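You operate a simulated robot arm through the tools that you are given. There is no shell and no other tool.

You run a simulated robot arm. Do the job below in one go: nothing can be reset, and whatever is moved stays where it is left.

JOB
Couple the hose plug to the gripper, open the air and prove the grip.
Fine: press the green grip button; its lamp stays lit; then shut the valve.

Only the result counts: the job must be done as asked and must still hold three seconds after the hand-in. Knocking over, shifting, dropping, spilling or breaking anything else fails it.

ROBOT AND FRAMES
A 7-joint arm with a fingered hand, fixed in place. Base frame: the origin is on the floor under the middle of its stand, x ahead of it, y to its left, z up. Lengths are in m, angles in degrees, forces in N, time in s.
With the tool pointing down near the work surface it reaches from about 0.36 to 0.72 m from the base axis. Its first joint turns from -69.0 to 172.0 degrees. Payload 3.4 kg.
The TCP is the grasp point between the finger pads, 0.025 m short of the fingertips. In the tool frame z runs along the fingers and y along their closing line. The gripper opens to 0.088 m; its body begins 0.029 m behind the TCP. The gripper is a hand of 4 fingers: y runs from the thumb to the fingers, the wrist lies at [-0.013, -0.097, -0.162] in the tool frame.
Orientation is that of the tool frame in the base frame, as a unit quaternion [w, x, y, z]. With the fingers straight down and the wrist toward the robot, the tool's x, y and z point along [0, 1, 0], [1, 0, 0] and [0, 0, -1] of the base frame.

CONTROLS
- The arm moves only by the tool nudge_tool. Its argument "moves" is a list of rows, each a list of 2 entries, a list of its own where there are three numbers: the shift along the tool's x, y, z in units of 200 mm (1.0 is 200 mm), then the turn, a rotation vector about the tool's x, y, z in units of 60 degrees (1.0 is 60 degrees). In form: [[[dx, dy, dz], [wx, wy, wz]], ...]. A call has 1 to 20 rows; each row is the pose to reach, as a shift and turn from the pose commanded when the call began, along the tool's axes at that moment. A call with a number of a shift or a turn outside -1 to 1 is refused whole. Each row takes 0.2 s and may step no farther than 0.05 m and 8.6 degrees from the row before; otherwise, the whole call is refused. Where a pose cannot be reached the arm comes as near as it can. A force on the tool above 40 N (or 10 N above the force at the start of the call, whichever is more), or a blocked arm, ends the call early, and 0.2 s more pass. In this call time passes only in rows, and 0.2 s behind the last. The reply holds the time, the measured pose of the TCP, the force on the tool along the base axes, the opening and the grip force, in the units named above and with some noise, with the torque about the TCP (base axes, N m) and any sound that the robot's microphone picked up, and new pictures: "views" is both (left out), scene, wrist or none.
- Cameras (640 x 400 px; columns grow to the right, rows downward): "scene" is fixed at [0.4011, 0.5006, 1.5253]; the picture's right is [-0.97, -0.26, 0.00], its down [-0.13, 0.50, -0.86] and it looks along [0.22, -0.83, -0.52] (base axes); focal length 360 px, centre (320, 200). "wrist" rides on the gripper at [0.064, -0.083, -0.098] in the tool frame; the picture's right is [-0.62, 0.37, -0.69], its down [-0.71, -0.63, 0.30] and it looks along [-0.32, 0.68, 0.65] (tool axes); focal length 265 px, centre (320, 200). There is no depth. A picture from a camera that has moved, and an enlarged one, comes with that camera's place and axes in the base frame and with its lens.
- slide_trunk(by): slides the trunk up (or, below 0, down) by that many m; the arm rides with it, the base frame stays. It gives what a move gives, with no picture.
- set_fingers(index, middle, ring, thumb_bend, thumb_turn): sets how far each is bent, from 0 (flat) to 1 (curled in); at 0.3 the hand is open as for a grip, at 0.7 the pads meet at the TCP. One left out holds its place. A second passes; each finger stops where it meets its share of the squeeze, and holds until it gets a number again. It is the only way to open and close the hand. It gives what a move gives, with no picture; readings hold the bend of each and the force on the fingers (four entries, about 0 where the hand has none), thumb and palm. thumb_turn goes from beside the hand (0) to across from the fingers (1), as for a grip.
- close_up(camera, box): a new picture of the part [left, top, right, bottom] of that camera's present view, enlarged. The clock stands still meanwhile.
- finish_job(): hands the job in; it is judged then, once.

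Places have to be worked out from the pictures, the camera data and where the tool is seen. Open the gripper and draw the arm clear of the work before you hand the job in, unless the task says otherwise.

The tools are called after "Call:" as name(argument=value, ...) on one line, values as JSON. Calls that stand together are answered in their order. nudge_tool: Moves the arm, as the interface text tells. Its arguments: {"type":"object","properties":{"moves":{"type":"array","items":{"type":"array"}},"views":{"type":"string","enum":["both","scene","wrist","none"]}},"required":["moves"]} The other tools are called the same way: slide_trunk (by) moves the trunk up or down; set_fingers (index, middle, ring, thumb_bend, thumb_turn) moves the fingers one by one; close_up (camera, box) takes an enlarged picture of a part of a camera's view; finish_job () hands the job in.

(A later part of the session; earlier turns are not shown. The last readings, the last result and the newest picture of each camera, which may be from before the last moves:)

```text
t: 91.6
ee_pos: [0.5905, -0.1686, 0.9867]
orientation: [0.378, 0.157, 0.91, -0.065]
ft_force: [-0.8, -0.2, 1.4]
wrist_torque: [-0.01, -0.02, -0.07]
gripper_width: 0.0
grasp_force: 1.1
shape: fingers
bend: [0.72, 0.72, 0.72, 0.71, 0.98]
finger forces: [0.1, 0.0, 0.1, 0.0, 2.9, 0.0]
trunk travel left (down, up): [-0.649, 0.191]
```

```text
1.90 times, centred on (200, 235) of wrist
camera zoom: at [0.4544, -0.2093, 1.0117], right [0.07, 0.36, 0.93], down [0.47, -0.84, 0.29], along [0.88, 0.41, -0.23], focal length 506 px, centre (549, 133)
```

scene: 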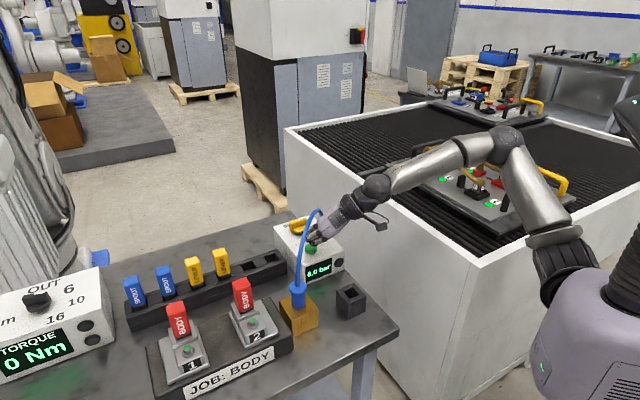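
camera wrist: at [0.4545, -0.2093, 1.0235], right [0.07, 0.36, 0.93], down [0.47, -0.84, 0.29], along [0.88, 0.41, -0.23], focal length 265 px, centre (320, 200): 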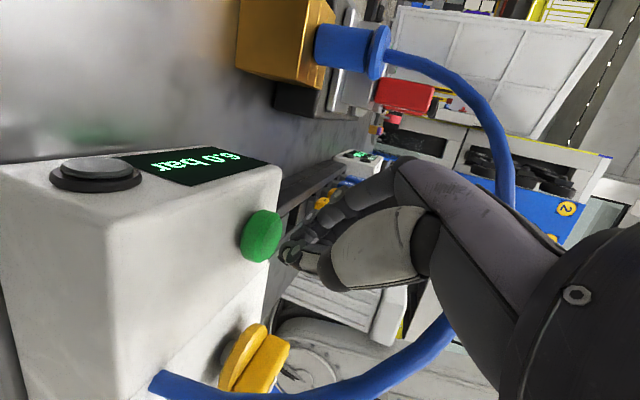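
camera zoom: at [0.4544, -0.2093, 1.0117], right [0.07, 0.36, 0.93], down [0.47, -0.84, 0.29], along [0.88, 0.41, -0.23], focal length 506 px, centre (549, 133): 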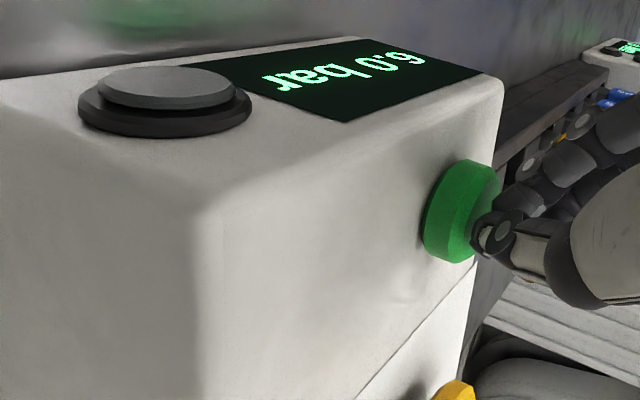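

The thumb tip has touched the button (about 3 N). I'll press a little further.

Call:
slide_trunk(by=-0.003)

Call:
close_up(camera="scene", box=[280, 200, 370, 290])

Call:
close_up(camera="wrist", box=[40, 130, 360, 340])

```text
t: 92.2
ee_pos: [0.591, -0.1684, 0.9843]
orientation: [0.378, 0.157, 0.91, -0.065]
ft_force: [-0.7, 0.2, 2.4]
wrist_torque: [-0.03, 0.0, 0.03]
gripper_width: 0.0002
grasp_force: 1.9
shape: fingers
bend: [0.72, 0.72, 0.72, 0.71, 0.98]
finger forces: [0.1, 0.0, 0.1, 0.0, 4.2, 0.1]
trunk travel left (down, up): [-0.646, 0.194]
heard: click
```

```text
4.44 times, centred on (325, 245) of scene
camera zoom: at [0.4011, 0.5006, 1.5253], right [-0.97, -0.26, 0.0], down [-0.13, 0.5, -0.86], along [0.22, -0.83, -0.52], focal length 1602 px, centre (298, 0)
```

zoom: 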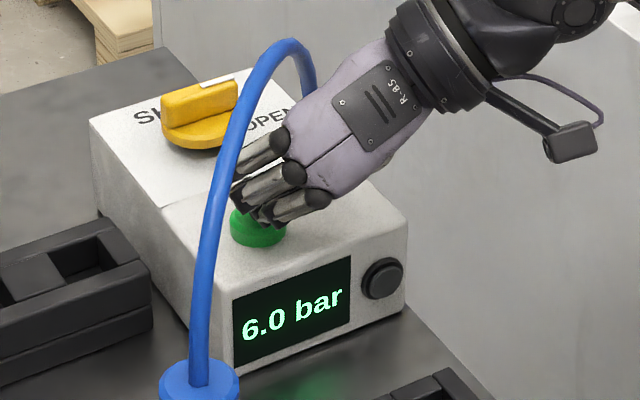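

```text
1.90 times, centred on (200, 235) of wrist
camera zoom: at [0.4541, -0.2092, 1.0089], right [0.07, 0.36, 0.93], down [0.47, -0.84, 0.29], along [0.88, 0.41, -0.23], focal length 506 px, centre (549, 133)
```

zoom: 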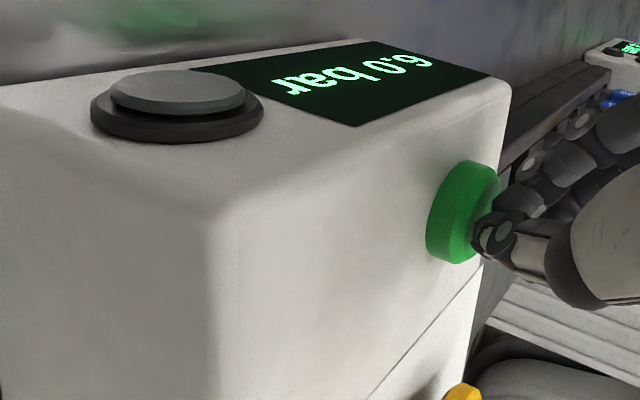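

A click was heard. I'll ease off and check for a lamp.

Call:
slide_trunk(by=0.015)

Call:
nudge_tool(moves=[[[0, 0, 0], [0, 0, 0]]], views="both")

Call:
close_up(camera="scene", box=[270, 190, 370, 290])

Call:
close_up(camera="wrist", box=[0, 80, 400, 400])

Call:
close_up(camera="scene", box=[100, 260, 340, 400])

```text
t: 92.8
ee_pos: [0.5919, -0.1686, 0.999]
orientation: [0.377, 0.158, 0.91, -0.064]
ft_force: [-0.4, 0.0, 0.2]
wrist_torque: [0.0, 0.01, -0.01]
gripper_width: 0.0
grasp_force: 0.1
shape: fingers
bend: [0.72, 0.72, 0.72, 0.71, 0.98]
finger forces: [0.0, 0.0, 0.0, 0.1, 0.0, 0.0]
trunk travel left (down, up): [-0.661, 0.179]
```

```text
t: 93.2
ee_pos: [0.5918, -0.1693, 0.9986]
orientation: [0.377, 0.157, 0.91, -0.064]
ft_force: [-0.6, -0.4, 0.2]
wrist_torque: [-0.01, 0.02, 0.01]
gripper_width: 0.0
grasp_force: 0.1
shape: fingers
bend: [0.72, 0.72, 0.72, 0.71, 0.98]
finger forces: [0.1, 0.1, 0.1, 0.0, 0.1, 0.0]
trunk travel left (down, up): [-0.661, 0.179]
camera wrist: at [0.4546, -0.2094, 1.0234], right [0.07, 0.36, 0.93], down [0.47, -0.84, 0.29], along [0.88, 0.41, -0.23], focal length 265 px, centre (320, 200)
```

scene: 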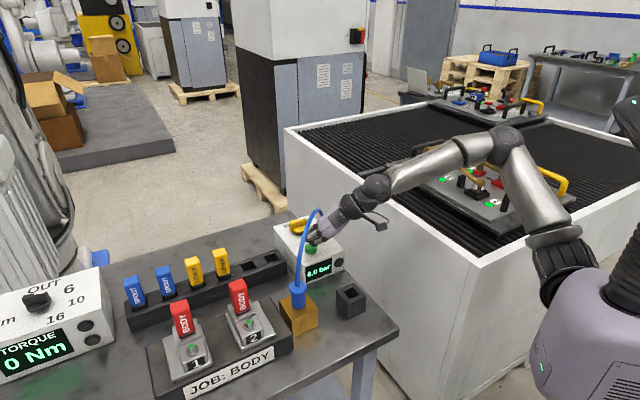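
wrist: 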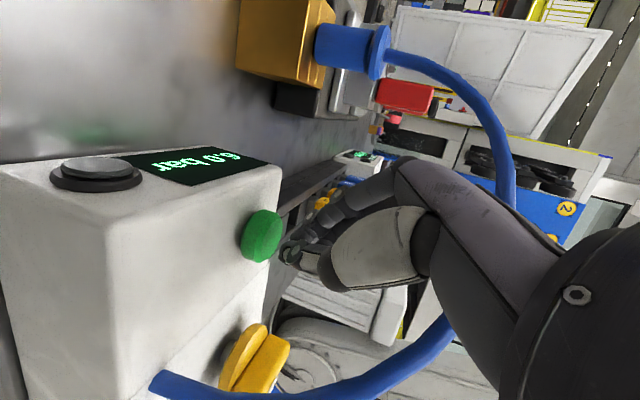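

```text
4.00 times, centred on (320, 240) of scene
camera zoom: at [0.4011, 0.5006, 1.5253], right [-0.97, -0.26, 0.0], down [-0.13, 0.5, -0.86], along [0.22, -0.83, -0.52], focal length 1442 px, centre (320, 40)
```

zoom: 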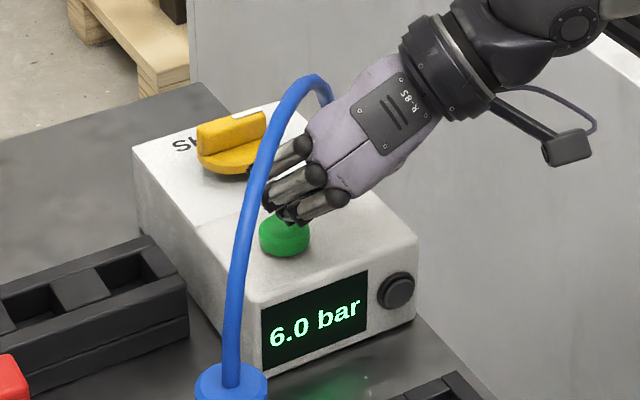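

```text
1.25 times, centred on (200, 240) of wrist
camera zoom: at [0.4546, -0.2094, 1.0234], right [0.07, 0.36, 0.93], down [0.47, -0.84, 0.29], along [0.88, 0.41, -0.23], focal length 332 px, centre (470, 150)
```

zoom: 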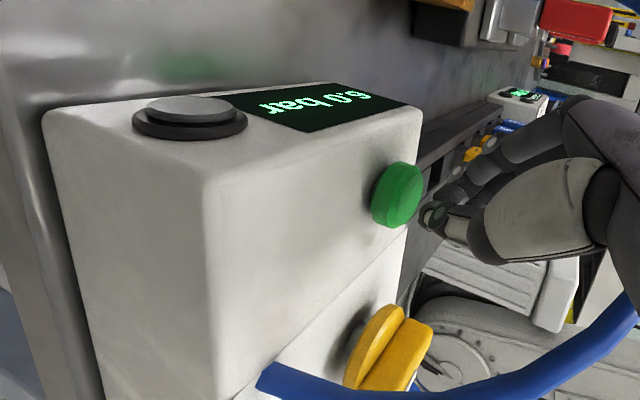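

```text
2.67 times, centred on (220, 330) of scene
camera zoom: at [0.4011, 0.5006, 1.5253], right [-0.97, -0.26, 0.0], down [-0.13, 0.5, -0.86], along [0.22, -0.83, -0.52], focal length 961 px, centre (587, -147)
```

zoom: 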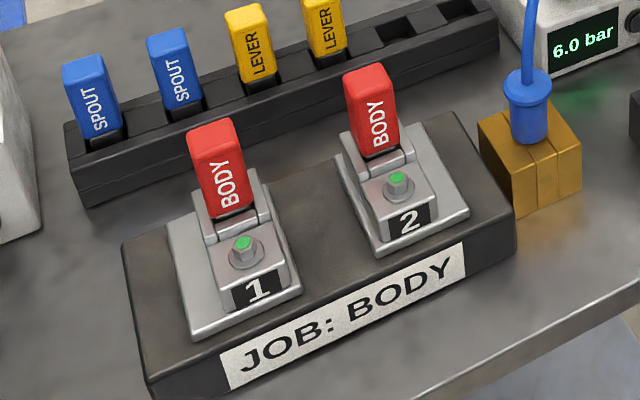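

The jaws marked 1 and 2 of the BODY gripper have moved toward each other since the click, so the grip actuated. I need to find the lamp. I'll wait a moment and look closely at the box front, the button and the jaws.

Call:
nudge_tool(moves=[[[0, 0, 0], [0, 0, 0]], [[0, 0, 0], [0, 0, 0]], [[0, 0, 0], [0, 0, 0]], [[0, 0, 0], [0, 0, 0]], [[0, 0, 0], [0, 0, 0]]], views="scene")

Call:
close_up(camera="scene", box=[295, 230, 350, 285])

Call:
close_up(camera="scene", box=[140, 270, 300, 400])

Call:
close_up(camera="wrist", box=[30, 130, 300, 290])

```text
t: 94.4
ee_pos: [0.5918, -0.1686, 1.0]
orientation: [0.377, 0.157, 0.91, -0.064]
ft_force: [0.3, 0.0, -0.1]
wrist_torque: [0.0, 0.01, 0.01]
gripper_width: 0.0002
grasp_force: 0.1
shape: fingers
bend: [0.72, 0.72, 0.72, 0.71, 0.98]
finger forces: [0.0, 0.1, 0.0, 0.0, 0.0, 0.0]
trunk travel left (down, up): [-0.661, 0.179]
```

scene: 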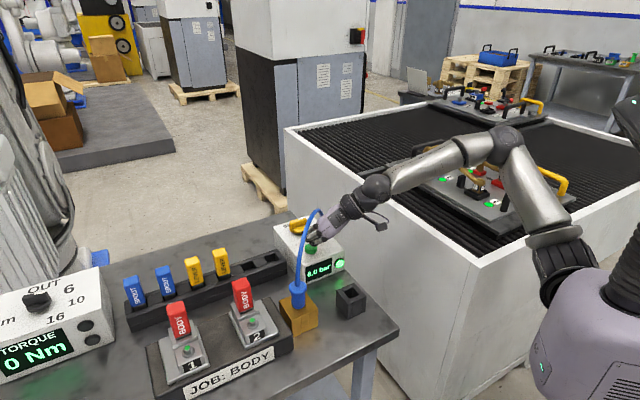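

```text
7.27 times, centred on (322, 258) of scene
camera zoom: at [0.4011, 0.5006, 1.5253], right [-0.97, -0.26, 0.0], down [-0.13, 0.5, -0.86], along [0.22, -0.83, -0.52], focal length 2622 px, centre (302, -218)
```

zoom: 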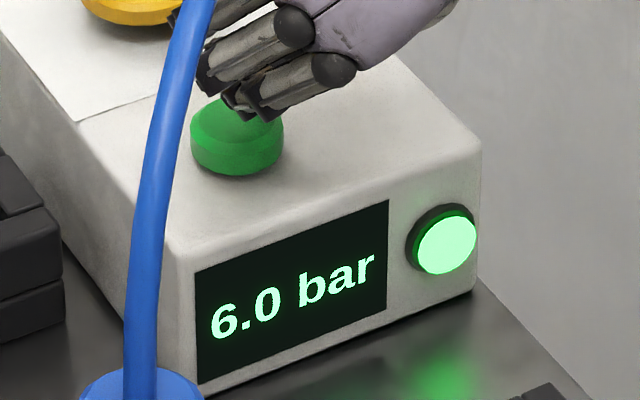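

```text
3.08 times, centred on (220, 335) of scene
camera zoom: at [0.4011, 0.5006, 1.5253], right [-0.97, -0.26, 0.0], down [-0.13, 0.5, -0.86], along [0.22, -0.83, -0.52], focal length 1109 px, centre (628, -215)
```

zoom: 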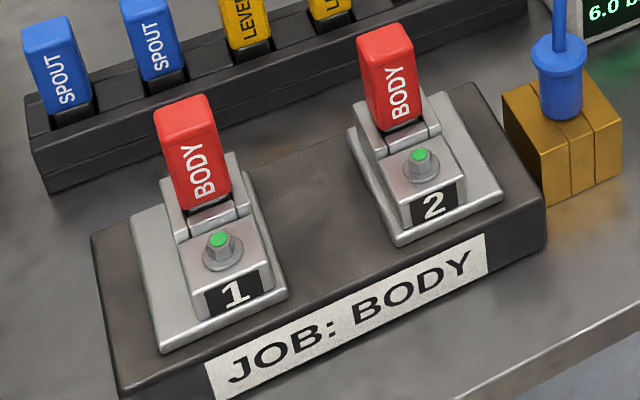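

```text
2.37 times, centred on (165, 210) of wrist
camera zoom: at [0.4546, -0.2094, 1.0234], right [0.07, 0.36, 0.93], down [0.47, -0.84, 0.29], along [0.88, 0.41, -0.23], focal length 629 px, centre (687, 176)
```

zoom: 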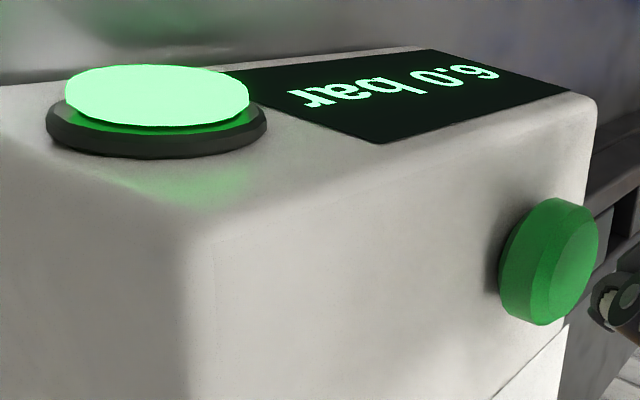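

The lamp on the box front is now lit bright green after the grip cycle, with 6.0 bar held. I'll retreat from the button along the same path and confirm that it stays lit.

Call:
nudge_tool(moves=[[[0.064, 0.002, -0.067], [0, 0, 0]], [[0.128, 0.004, -0.134], [0, 0, 0]], [[0.1925, 0.0056, -0.2003], [0, 0, 0]], [[0.163, 0.0053, -0.336], [0, 0, 0]], [[0.1335, 0.005, -0.472], [0, 0, 0]], [[0.1335, 0.005, -0.472], [0, 0, 0]]], views="scene")

Call:
slide_trunk(by=0.14)

Call:
close_up(camera="scene", box=[270, 190, 370, 310])

```text
t: 95.8
ee_pos: [0.5109, -0.1381, 1.0464]
orientation: [0.378, 0.157, 0.91, -0.065]
ft_force: [0.6, -0.3, -0.5]
wrist_torque: [0.02, 0.01, -0.04]
gripper_width: 0.0001
grasp_force: 0.1
shape: fingers
bend: [0.72, 0.72, 0.72, 0.71, 0.98]
finger forces: [0.1, 0.0, 0.0, 0.0, 0.0, 0.1]
trunk travel left (down, up): [-0.661, 0.179]
```

scene: 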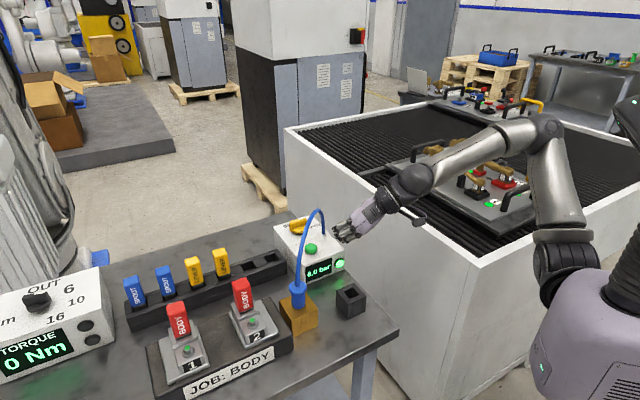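

```text
t: 97.5
ee_pos: [0.5112, -0.1385, 1.1863]
orientation: [0.377, 0.158, 0.911, -0.064]
ft_force: [0.4, 0.0, 0.0]
wrist_torque: [0.01, -0.03, 0.0]
gripper_width: 0.0001
grasp_force: 0.0
shape: fingers
bend: [0.72, 0.72, 0.72, 0.71, 0.98]
finger forces: [0.0, 0.1, 0.0, 0.0, 0.0, 0.0]
trunk travel left (down, up): [-0.801, 0.039]
```

```text
3.33 times, centred on (320, 250) of scene
camera zoom: at [0.4011, 0.5006, 1.5253], right [-0.97, -0.26, 0.0], down [-0.13, 0.5, -0.86], along [0.22, -0.83, -0.52], focal length 1202 px, centre (320, 33)
```

zoom: 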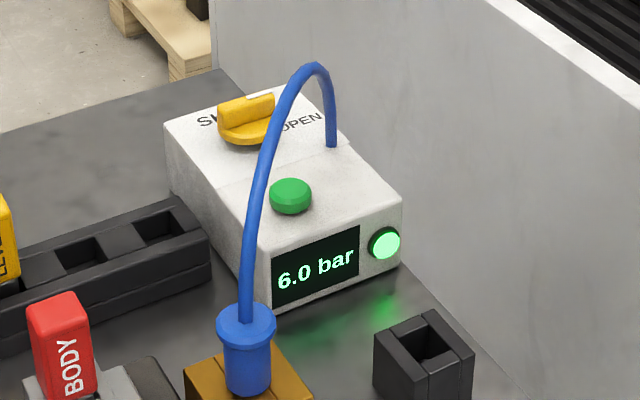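

The lamp stays lit with 6.0 bar. Now I'll shut the valve: straighten the hand to point down, open the fingers, and yaw back to about -41°, perpendicular to the bar at OPEN.

Call:
nudge_tool(moves=[[[0, 0, 0], [0, 0.125, 0]], [[0, 0, 0], [0, 0.25, 0]], [[0, 0, 0], [0, 0.375, 0]], [[0, 0, 0], [0, 0.5, 0]], [[0, 0, 0], [0, 0.625, 0]], [[0, 0, 0], [0, 0.75, 0]], [[0, 0, 0], [0, 0.75, 0]]], views="none")

Call:
set_fingers(index=0.45, middle=0.45, ring=0.45, thumb_bend=0.45)

Call:
nudge_tool(moves=[[[0, 0, 0], [0, 0, 0.132]], [[0, 0, 0], [0, 0, 0.265]], [[0, 0, 0], [0, 0, 0.398]], [[0, 0, 0], [0, 0, 0.531]], [[0, 0, 0], [0, 0, 0.664]], [[0, 0, 0], [0, 0, 0.797]], [[0, 0, 0], [0, 0, 0.929]], [[0, 0, 0], [0, 0, 0.929]]], views="none")

```text
t: 99.0
ee_pos: [0.5106, -0.1394, 1.1866]
orientation: [0.0, 0.169, 0.986, 0.001]
ft_force: [0.2, 0.2, 0.1]
wrist_torque: [0.01, -0.01, 0.0]
gripper_width: 0.0
grasp_force: 0.1
shape: fingers
bend: [0.72, 0.72, 0.72, 0.71, 0.98]
finger forces: [0.0, 0.1, 0.0, 0.0, 0.0, 0.0]
trunk travel left (down, up): [-0.801, 0.039]
```

```text
t: 100.0
ee_pos: [0.5118, -0.1393, 1.187]
orientation: [0.001, 0.17, 0.985, 0.001]
ft_force: [0.2, 0.4, -0.6]
wrist_torque: [-0.02, 0.02, -0.02]
gripper_width: 0.0521
grasp_force: 0.1
shape: fingers
bend: [0.45, 0.45, 0.45, 0.45, 0.98]
finger forces: [0.0, 0.0, 0.0, 0.1, 0.1, 0.0]
trunk travel left (down, up): [-0.801, 0.039]
```

```text
t: 101.8
ee_pos: [0.5122, -0.1394, 1.1869]
orientation: [0.0, 0.612, 0.791, 0.001]
ft_force: [-0.2, -0.6, 0.3]
wrist_torque: [0.04, -0.03, 0.01]
gripper_width: 0.0523
grasp_force: 0.1
shape: fingers
bend: [0.45, 0.45, 0.45, 0.45, 0.98]
finger forces: [0.0, 0.0, 0.1, 0.0, 0.1, 0.0]
trunk travel left (down, up): [-0.801, 0.039]
```

Yaw is about 14°. I'll translate above the knob at this height, which clears the hose, and then finish the yaw there.

Call:
nudge_tool(moves=[[[-0.138, 0.116, 0], [0, 0, 0]], [[-0.277, 0.232, 0], [0, 0, 0]], [[-0.415, 0.348, 0], [0, 0, 0]], [[-0.554, 0.464, 0], [0, 0, 0]], [[-0.692, 0.58, 0], [0, 0, 0]], [[-0.692, 0.58, 0], [0, 0, 0]]], views="none")

Call:
nudge_tool(moves=[[[0, 0, 0], [0, 0, 0.132]], [[0, 0, 0], [0, 0, 0.264]], [[0, 0, 0], [0, 0, 0.396]], [[0, 0, 0], [0, 0, 0.528]], [[0, 0, 0], [0, 0, 0.66]], [[0, 0, 0], [0, 0, 0.792]], [[0, 0, 0], [0, 0, 0.925]], [[0, 0, 0], [0, 0, 0.925]]], views="both")

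```text
t: 103.2
ee_pos: [0.6589, -0.2431, 1.1874]
orientation: [0.0, 0.611, 0.792, 0.001]
ft_force: [-0.8, -0.4, 0.0]
wrist_torque: [-0.03, 0.0, 0.0]
gripper_width: 0.0518
grasp_force: 0.0
shape: fingers
bend: [0.45, 0.45, 0.45, 0.45, 0.98]
finger forces: [0.1, 0.0, 0.0, 0.1, 0.0, 0.0]
trunk travel left (down, up): [-0.801, 0.039]
```

```text
t: 105.0
ee_pos: [0.6592, -0.2431, 1.187]
orientation: [0.0, 0.91, 0.416, 0.001]
ft_force: [-1.3, -0.1, -0.4]
wrist_torque: [-0.01, -0.01, 0.02]
gripper_width: 0.0522
grasp_force: 0.1
shape: fingers
bend: [0.45, 0.45, 0.45, 0.45, 0.98]
finger forces: [0.1, 0.0, 0.0, 0.1, 0.1, 0.0]
trunk travel left (down, up): [-0.801, 0.039]
camera wrist: at [0.6375, -0.1409, 1.2859], right [-0.13, -0.71, 0.69], down [-0.94, -0.13, -0.31], along [0.3, -0.69, -0.65], focal length 265 px, centre (320, 200)
```

scene: 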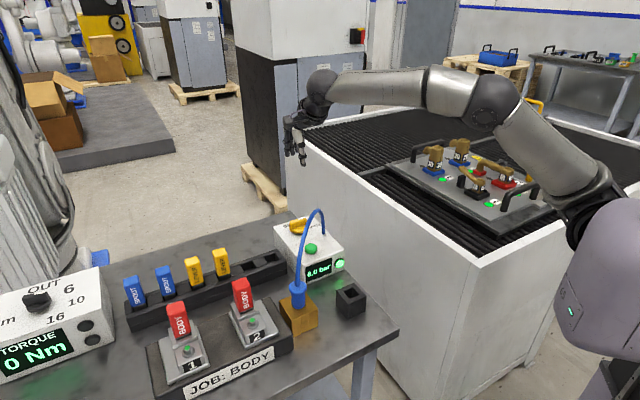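
wrist: 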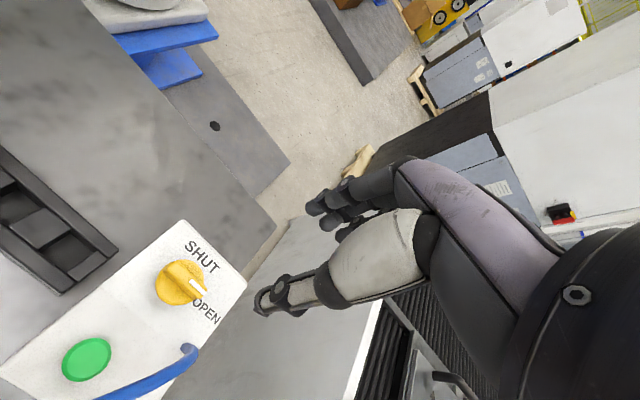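

The hand is above the knob with yaw -41° and the lamp is still lit. I'll descend to just above the bar and check.

Call:
nudge_tool(moves=[[[0, 0, 0.2], [0, 0, 0]], [[0, 0, 0.4], [0, 0, 0]], [[0, 0, 0.6], [0, 0, 0]], [[0, 0, 0.77], [0, 0, 0]], [[0, 0, 0.77], [0, 0, 0]]], views="both")

Call:
close_up(camera="wrist", box=[180, 170, 380, 330])

Call:
close_up(camera="scene", box=[270, 180, 350, 260])

```text
t: 106.2
ee_pos: [0.658, -0.2432, 1.0328]
orientation: [0.001, 0.909, 0.417, 0.001]
ft_force: [-0.5, 0.5, -0.3]
wrist_torque: [0.01, -0.03, -0.01]
gripper_width: 0.0524
grasp_force: 0.2
shape: fingers
bend: [0.45, 0.45, 0.45, 0.45, 0.98]
finger forces: [0.0, 0.0, 0.0, 0.0, 0.1, 0.0]
trunk travel left (down, up): [-0.801, 0.039]
camera wrist: at [0.6374, -0.1415, 1.1317], right [-0.13, -0.71, 0.69], down [-0.94, -0.13, -0.31], along [0.31, -0.69, -0.65], focal length 265 px, centre (320, 200)
```

scene: 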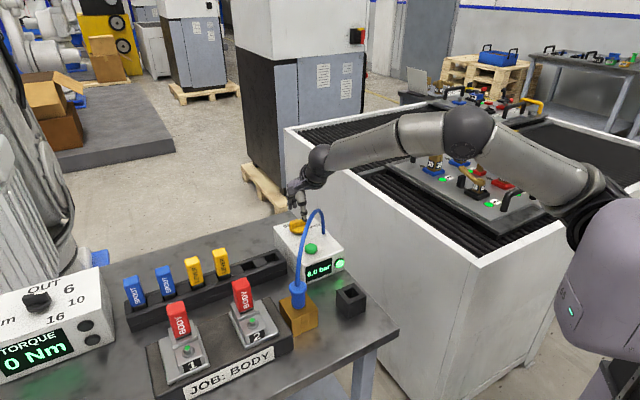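
wrist: 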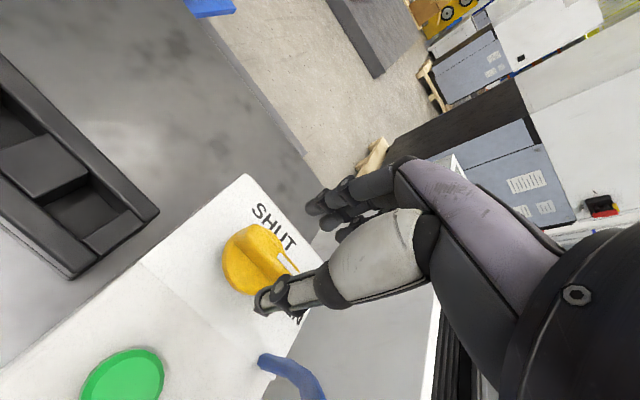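

```text
2.50 times, centred on (280, 250) of wrist
camera zoom: at [0.6374, -0.1415, 1.1317], right [-0.13, -0.71, 0.69], down [-0.94, -0.13, -0.31], along [0.31, -0.69, -0.65], focal length 664 px, centre (420, 75)
```

zoom: 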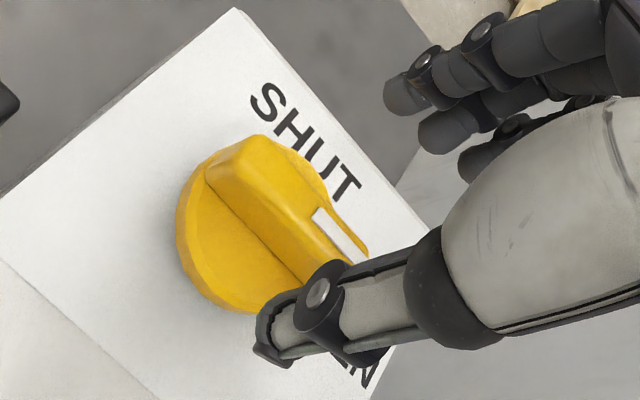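

```text
5.00 times, centred on (310, 220) of scene
camera zoom: at [0.4011, 0.5006, 1.5253], right [-0.97, -0.26, 0.0], down [-0.13, 0.5, -0.86], along [0.22, -0.83, -0.52], focal length 1802 px, centre (370, 100)
```

zoom: 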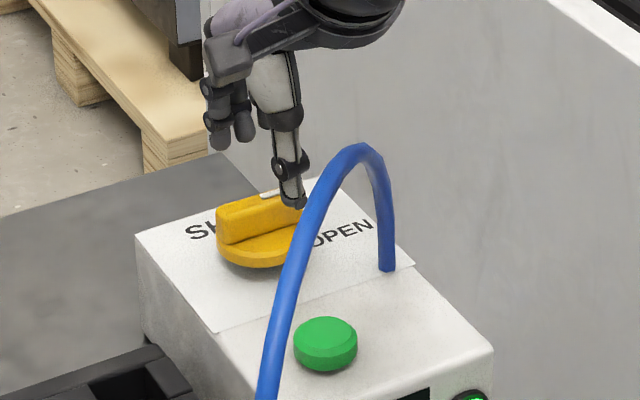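

The bar lies between the thumb and fingers. I'll lower to the height that worked before (about 1.000) and close on it.

Call:
nudge_tool(moves=[[[0, 0.005, 0.08], [0, 0, 0]], [[0, 0.012, 0.163], [0, 0, 0]], [[0, 0.012, 0.163], [0, 0, 0]]], views="none")

Call:
set_fingers(index=0.74, middle=0.74, ring=0.74, thumb_bend=0.78)

Call:
close_up(camera="wrist", box=[180, 170, 380, 330])

Call:
close_up(camera="scene", box=[270, 180, 370, 280])

```text
t: 107.0
ee_pos: [0.662, -0.2456, 1.0021]
orientation: [0.0, 0.909, 0.416, 0.002]
ft_force: [-0.3, 1.0, 0.2]
wrist_torque: [0.01, 0.0, 0.02]
gripper_width: 0.0523
grasp_force: 0.0
shape: fingers
bend: [0.45, 0.45, 0.45, 0.45, 0.98]
finger forces: [0.0, 0.0, 0.1, 0.0, 0.0, 0.0]
trunk travel left (down, up): [-0.801, 0.039]
```

```text
t: 108.0
ee_pos: [0.663, -0.2446, 1.0011]
orientation: [-0.001, 0.909, 0.417, 0.0]
ft_force: [1.3, -2.5, -6.0]
wrist_torque: [0.09, -0.03, 0.19]
gripper_width: 0.0064
grasp_force: 14.3
shape: fingers
bend: [0.72, 0.72, 0.72, 0.66, 0.97]
finger forces: [6.1, 4.8, 4.9, 0.0, 12.8, 0.1]
trunk travel left (down, up): [-0.801, 0.039]
```

```text
2.50 times, centred on (280, 250) of wrist
camera zoom: at [0.6417, -0.1439, 1.0992], right [-0.13, -0.71, 0.69], down [-0.94, -0.13, -0.3], along [0.3, -0.69, -0.66], focal length 664 px, centre (420, 75)
```

zoom: 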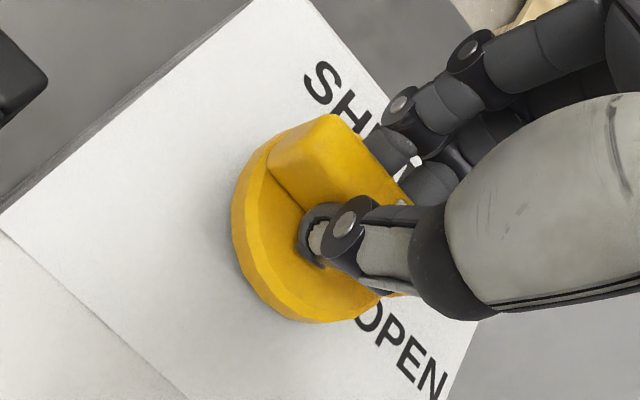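

```text
4.00 times, centred on (320, 230) of scene
camera zoom: at [0.4011, 0.5006, 1.5253], right [-0.97, -0.26, 0.0], down [-0.13, 0.5, -0.86], along [0.22, -0.83, -0.52], focal length 1442 px, centre (320, 80)
```

zoom: 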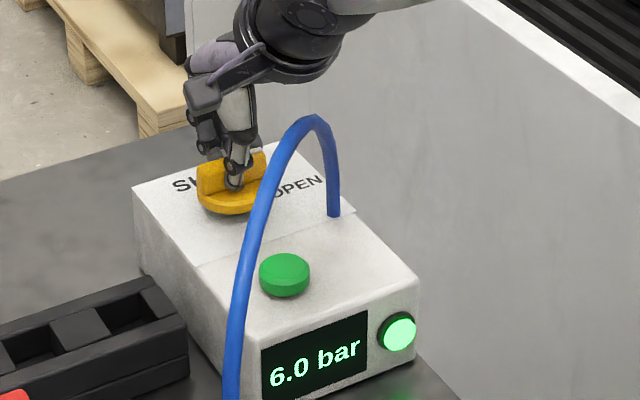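

The bar is gripped and the lamp is still lit at 6.0 bar. I'll turn counter-clockwise, 50° first.

Call:
nudge_tool(moves=[[[0, 0, 0], [0, 0, -0.12]], [[0, 0, 0], [0, 0, -0.24]], [[0, 0, 0], [0, 0, -0.36]], [[0, 0, 0], [0, 0, -0.48]], [[0, 0, 0], [0, 0, -0.6]], [[0, 0, 0], [0, 0, -0.72]], [[0, 0, 0], [0, 0, -0.833]], [[0, 0, 0], [0, 0, -0.833]]], views="both")

Call:
close_up(camera="wrist", box=[180, 150, 400, 330])

Call:
close_up(camera="scene", box=[270, 180, 370, 280])

```text
t: 109.8
ee_pos: [0.6639, -0.2451, 1.0005]
orientation: [0.0, 0.648, 0.762, 0.001]
ft_force: [6.4, -5.3, -0.3]
wrist_torque: [-0.1, -0.1, -0.1]
gripper_width: 0.0066
grasp_force: 13.9
shape: fingers
bend: [0.72, 0.73, 0.74, 0.7, 0.94]
finger forces: [12.8, 4.4, 0.2, 0.0, 9.9, 0.0]
trunk travel left (down, up): [-0.801, 0.039]
camera wrist: at [0.5699, -0.1969, 1.0989], right [0.46, -0.55, 0.69], down [-0.51, -0.81, -0.31], along [0.73, -0.21, -0.65], focal length 265 px, centre (320, 200)
```

scene: 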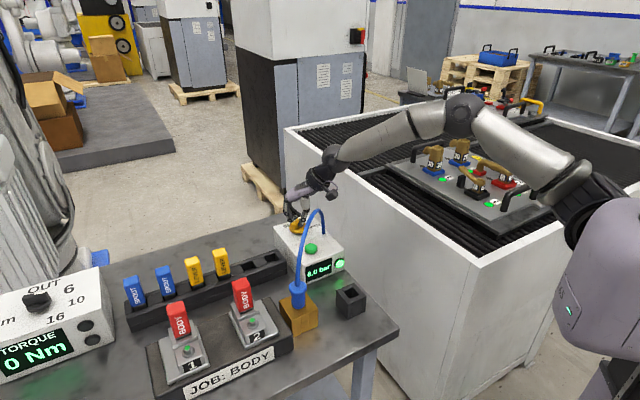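
wrist: 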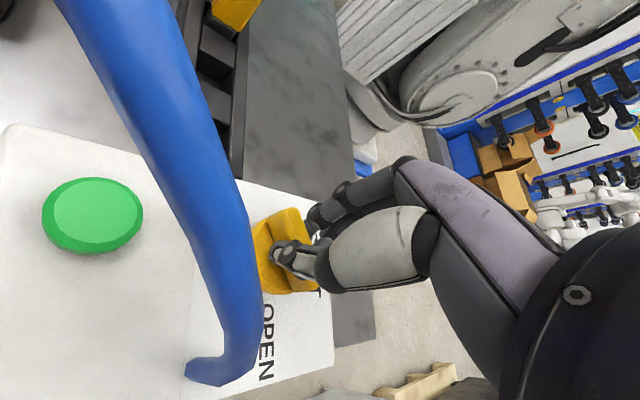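

```text
2.22 times, centred on (290, 240) of wrist
camera zoom: at [0.5699, -0.1969, 1.0989], right [0.46, -0.55, 0.69], down [-0.51, -0.81, -0.31], along [0.73, -0.21, -0.65], focal length 590 px, centre (387, 111)
```

zoom: 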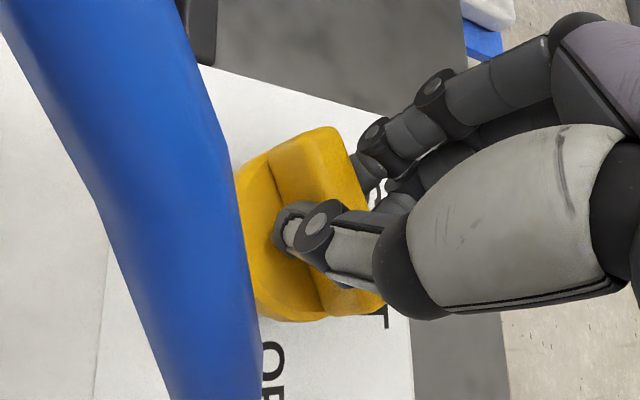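

```text
4.00 times, centred on (320, 230) of scene
camera zoom: at [0.4011, 0.5006, 1.5253], right [-0.97, -0.26, 0.0], down [-0.13, 0.5, -0.86], along [0.22, -0.83, -0.52], focal length 1442 px, centre (320, 80)
```

zoom: 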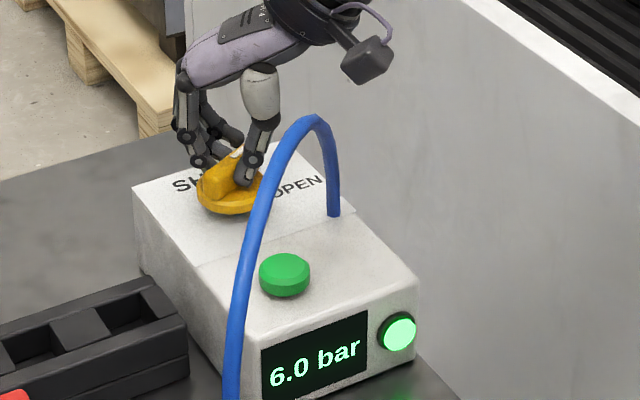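

The knob is following (about half way back). I'll continue another 45° counter-clockwise toward SHUT.

Call:
nudge_tool(moves=[[[0, 0, 0], [0, 0, -0.12]], [[0, 0, 0], [0, 0, -0.24]], [[0, 0, 0], [0, 0, -0.36]], [[0, 0, 0], [0, 0, -0.48]], [[0, 0, 0], [0, 0, -0.6]], [[0, 0, 0], [0, 0, -0.75]], [[0, 0, 0], [0, 0, -0.75]]], views="both")

Call:
close_up(camera="wrist", box=[180, 150, 400, 330])

Call:
close_up(camera="scene", box=[270, 180, 370, 280])

```text
refused: row 6 steps farther than a row can; nothing moved
```

```text
2.22 times, centred on (290, 240) of wrist
camera zoom: at [0.5699, -0.1969, 1.0989], right [0.46, -0.55, 0.69], down [-0.51, -0.81, -0.31], along [0.73, -0.21, -0.65], focal length 590 px, centre (387, 111)
```

zoom: 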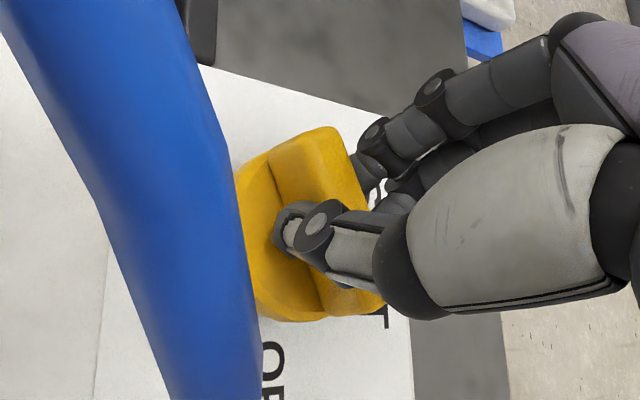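

```text
4.00 times, centred on (320, 230) of scene
camera zoom: at [0.4011, 0.5006, 1.5253], right [-0.97, -0.26, 0.0], down [-0.13, 0.5, -0.86], along [0.22, -0.83, -0.52], focal length 1442 px, centre (320, 80)
```

zoom: 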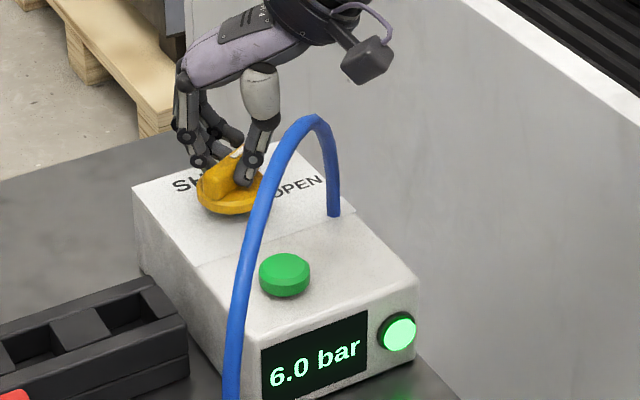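

The call was refused because one row stepped too far. I'll repeat it with even steps.

Call:
nudge_tool(moves=[[[0, 0, 0], [0, 0, -0.12]], [[0, 0, 0], [0, 0, -0.24]], [[0, 0, 0], [0, 0, -0.36]], [[0, 0, 0], [0, 0, -0.48]], [[0, 0, 0], [0, 0, -0.6]], [[0, 0, 0], [0, 0, -0.72]], [[0, 0, 0], [0, 0, -0.75]], [[0, 0, 0], [0, 0, -0.75]]], views="both")

Call:
close_up(camera="wrist", box=[180, 150, 400, 330])

Call:
close_up(camera="scene", box=[270, 180, 370, 280])

```text
t: 111.7
ee_pos: [0.663, -0.2441, 0.9993]
orientation: [0.0, 0.309, 0.951, 0.001]
ft_force: [12.9, 0.7, 3.6]
wrist_torque: [-0.01, -0.23, -0.05]
gripper_width: 0.0068
grasp_force: 15.5
shape: fingers
bend: [0.72, 0.73, 0.74, 0.71, 0.95]
finger forces: [14.6, 6.5, 0.5, 0.0, 9.9, 0.0]
trunk travel left (down, up): [-0.801, 0.039]
camera wrist: at [0.5622, -0.275, 1.0983], right [0.72, -0.06, 0.69], down [0.21, -0.93, -0.31], along [0.66, 0.37, -0.65], focal length 265 px, centre (320, 200)
```

scene: 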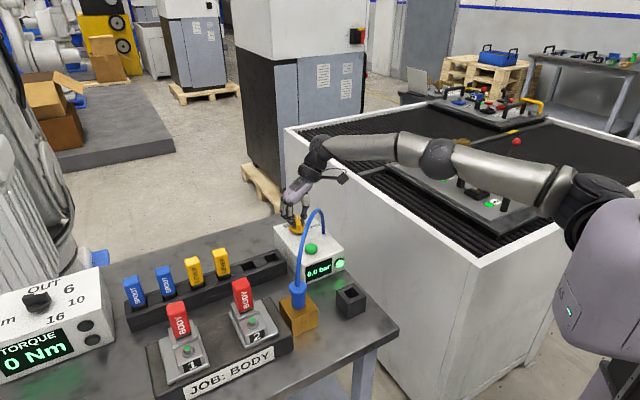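
wrist: 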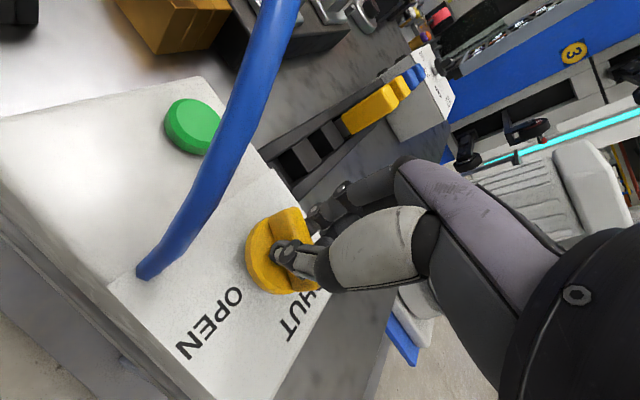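

```text
2.22 times, centred on (290, 240) of wrist
camera zoom: at [0.5622, -0.275, 1.0983], right [0.72, -0.06, 0.69], down [0.21, -0.93, -0.31], along [0.66, 0.37, -0.65], focal length 590 px, centre (387, 111)
```

zoom: 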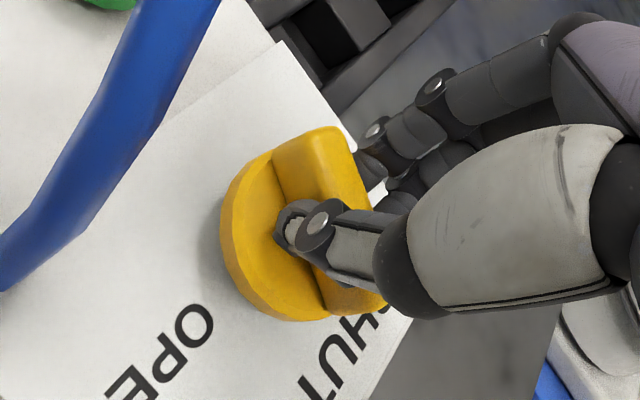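

```text
4.00 times, centred on (320, 230) of scene
camera zoom: at [0.4011, 0.5006, 1.5253], right [-0.97, -0.26, 0.0], down [-0.13, 0.5, -0.86], along [0.22, -0.83, -0.52], focal length 1442 px, centre (320, 80)
```

zoom: 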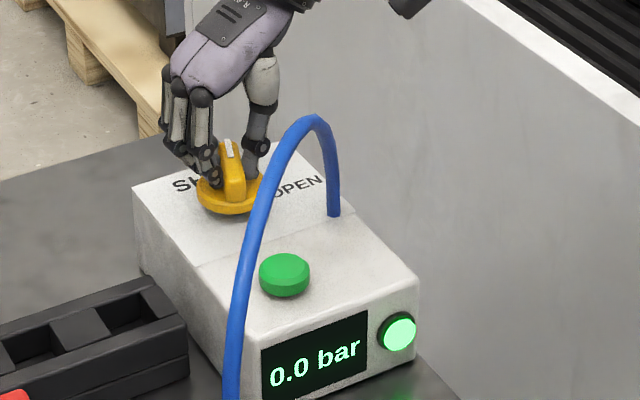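

The pressure is down to 0.0 bar and the lamp is still lit, but the bar slipped in my grip and points at about -68°, some 20° short of SHUT. I'll open the fingers and shift the hand toward the bar's tail, so the index finger alone can push the tail round to the stop.

Call:
set_fingers(index=0.42, middle=0.42, ring=0.42, thumb_bend=0.42)

Call:
nudge_tool(moves=[[[0.034, 0.003, 0], [0, 0, 0]], [[0.067, 0.007, 0], [0, 0, 0]], [[0.067, 0.007, 0], [0, 0, 0]]], views="both")

Call:
close_up(camera="wrist", box=[180, 150, 400, 330])

Call:
close_up(camera="scene", box=[270, 180, 370, 280])

```text
t: 112.7
ee_pos: [0.6609, -0.2448, 1.0014]
orientation: [0.0, 0.307, 0.952, 0.0]
ft_force: [0.5, -0.5, 0.5]
wrist_torque: [0.01, 0.0, 0.02]
gripper_width: 0.0589
grasp_force: 0.1
shape: fingers
bend: [0.42, 0.42, 0.42, 0.42, 0.97]
finger forces: [0.1, 0.0, 0.0, 0.0, 0.1, 0.0]
trunk travel left (down, up): [-0.801, 0.039]
```

```text
t: 113.5
ee_pos: [0.6522, -0.2341, 1.0]
orientation: [0.001, 0.307, 0.952, 0.001]
ft_force: [-0.2, -0.2, -0.1]
wrist_torque: [-0.04, -0.02, -0.02]
gripper_width: 0.0586
grasp_force: 0.2
shape: fingers
bend: [0.42, 0.42, 0.42, 0.42, 0.97]
finger forces: [0.1, 0.1, 0.1, 0.1, 0.0, 0.1]
trunk travel left (down, up): [-0.801, 0.039]
camera wrist: at [0.5502, -0.2656, 1.0991], right [0.72, -0.07, 0.69], down [0.21, -0.93, -0.3], along [0.66, 0.36, -0.65], focal length 265 px, centre (320, 200)
```

scene: 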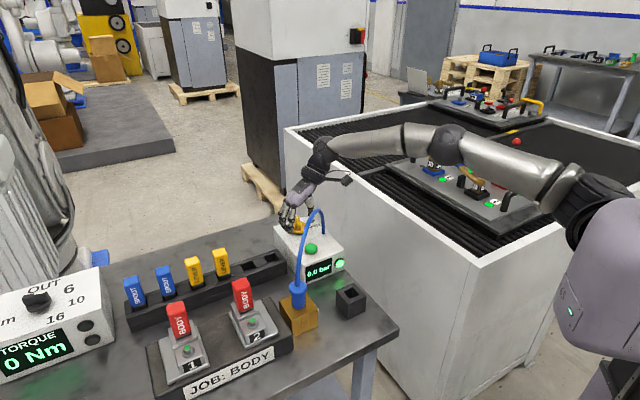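
wrist: 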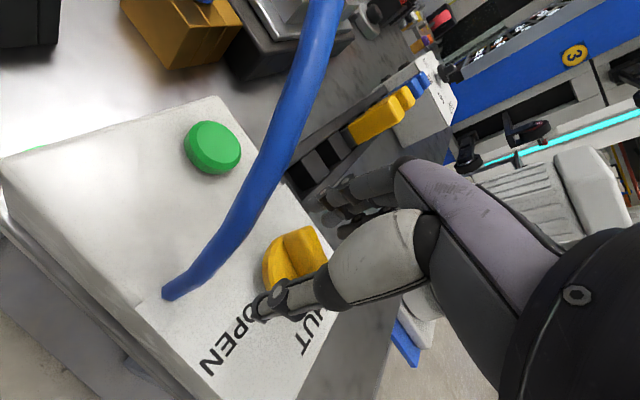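

```text
2.22 times, centred on (290, 240) of wrist
camera zoom: at [0.5502, -0.2656, 1.0991], right [0.72, -0.07, 0.69], down [0.21, -0.93, -0.3], along [0.66, 0.36, -0.65], focal length 590 px, centre (387, 111)
```

zoom: 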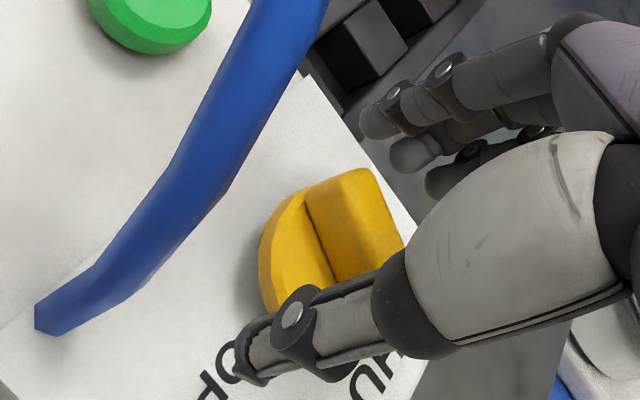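

```text
4.00 times, centred on (320, 230) of scene
camera zoom: at [0.4011, 0.5006, 1.5253], right [-0.97, -0.26, 0.0], down [-0.13, 0.5, -0.86], along [0.22, -0.83, -0.52], focal length 1442 px, centre (320, 80)
```

zoom: 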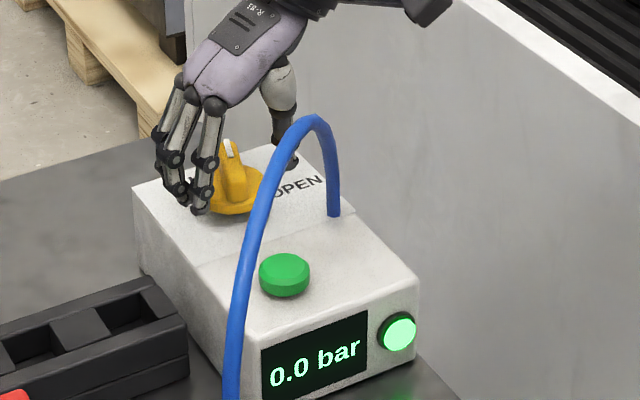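

The tail is in front of the index finger with the thumb open. I'll close the index (and the middle partly) to push the tail toward SHUT.

Call:
set_fingers(index=0.72, middle=0.62)

Call:
close_up(camera="wrist", box=[180, 150, 400, 330])

Call:
close_up(camera="scene", box=[270, 180, 370, 280])

```text
t: 114.5
ee_pos: [0.6524, -0.2334, 1.001]
orientation: [0.0, 0.307, 0.952, 0.0]
ft_force: [1.3, 6.0, -1.8]
wrist_torque: [0.12, -0.06, -0.02]
gripper_width: 0.0336
grasp_force: 2.7
shape: fingers
bend: [0.71, 0.62, 0.42, 0.42, 0.97]
finger forces: [5.1, 0.1, 0.0, 0.0, 0.1, 0.0]
trunk travel left (down, up): [-0.801, 0.039]
```

```text
2.22 times, centred on (290, 240) of wrist
camera zoom: at [0.5506, -0.2643, 1.0992], right [0.72, -0.06, 0.69], down [0.21, -0.93, -0.3], along [0.66, 0.36, -0.65], focal length 590 px, centre (387, 111)
```

zoom: 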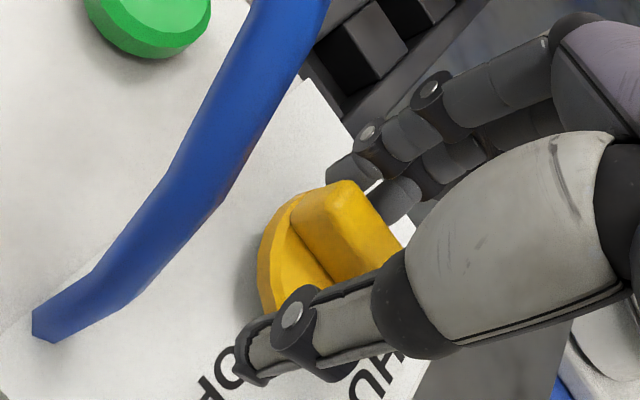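

```text
4.00 times, centred on (320, 230) of scene
camera zoom: at [0.4011, 0.5006, 1.5253], right [-0.97, -0.26, 0.0], down [-0.13, 0.5, -0.86], along [0.22, -0.83, -0.52], focal length 1442 px, centre (320, 80)
```

zoom: 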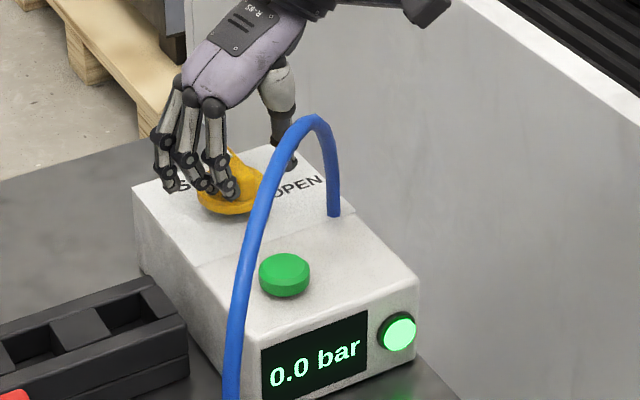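

The bar is turning the right way. I'll push further with the index finger.

Call:
set_fingers(index=0.85, middle=0.7)

Call:
close_up(camera="wrist", box=[180, 150, 400, 330])

Call:
close_up(camera="scene", box=[270, 180, 370, 280])

```text
t: 115.5
ee_pos: [0.653, -0.2312, 0.9989]
orientation: [0.0, 0.307, 0.952, -0.001]
ft_force: [4.8, 10.1, -4.8]
wrist_torque: [0.13, -0.08, -0.04]
gripper_width: 0.0315
grasp_force: 4.8
shape: fingers
bend: [0.73, 0.68, 0.42, 0.42, 0.97]
finger forces: [8.8, 1.7, 0.0, 0.0, 0.0, 0.0]
trunk travel left (down, up): [-0.801, 0.039]
```

```text
2.22 times, centred on (290, 240) of wrist
camera zoom: at [0.552, -0.2633, 1.0986], right [0.72, -0.06, 0.69], down [0.21, -0.93, -0.3], along [0.66, 0.36, -0.65], focal length 590 px, centre (387, 111)
```

zoom: 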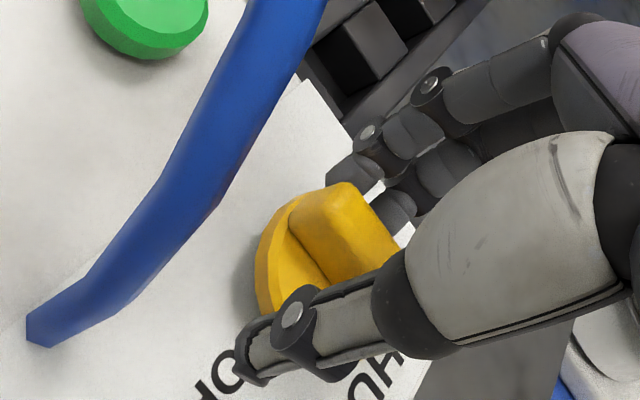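

```text
4.00 times, centred on (320, 230) of scene
camera zoom: at [0.4011, 0.5006, 1.5253], right [-0.97, -0.26, 0.0], down [-0.13, 0.5, -0.86], along [0.22, -0.83, -0.52], focal length 1442 px, centre (320, 80)
```

zoom: 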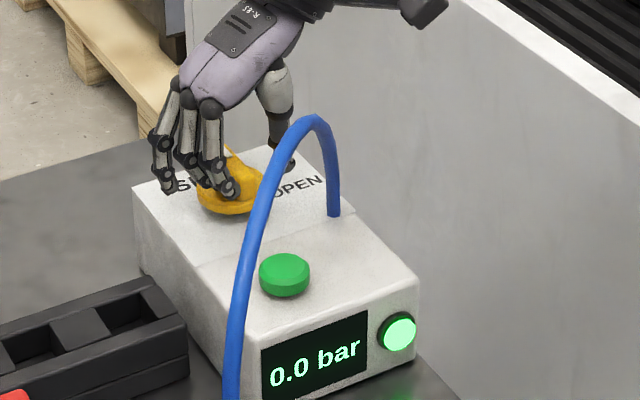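

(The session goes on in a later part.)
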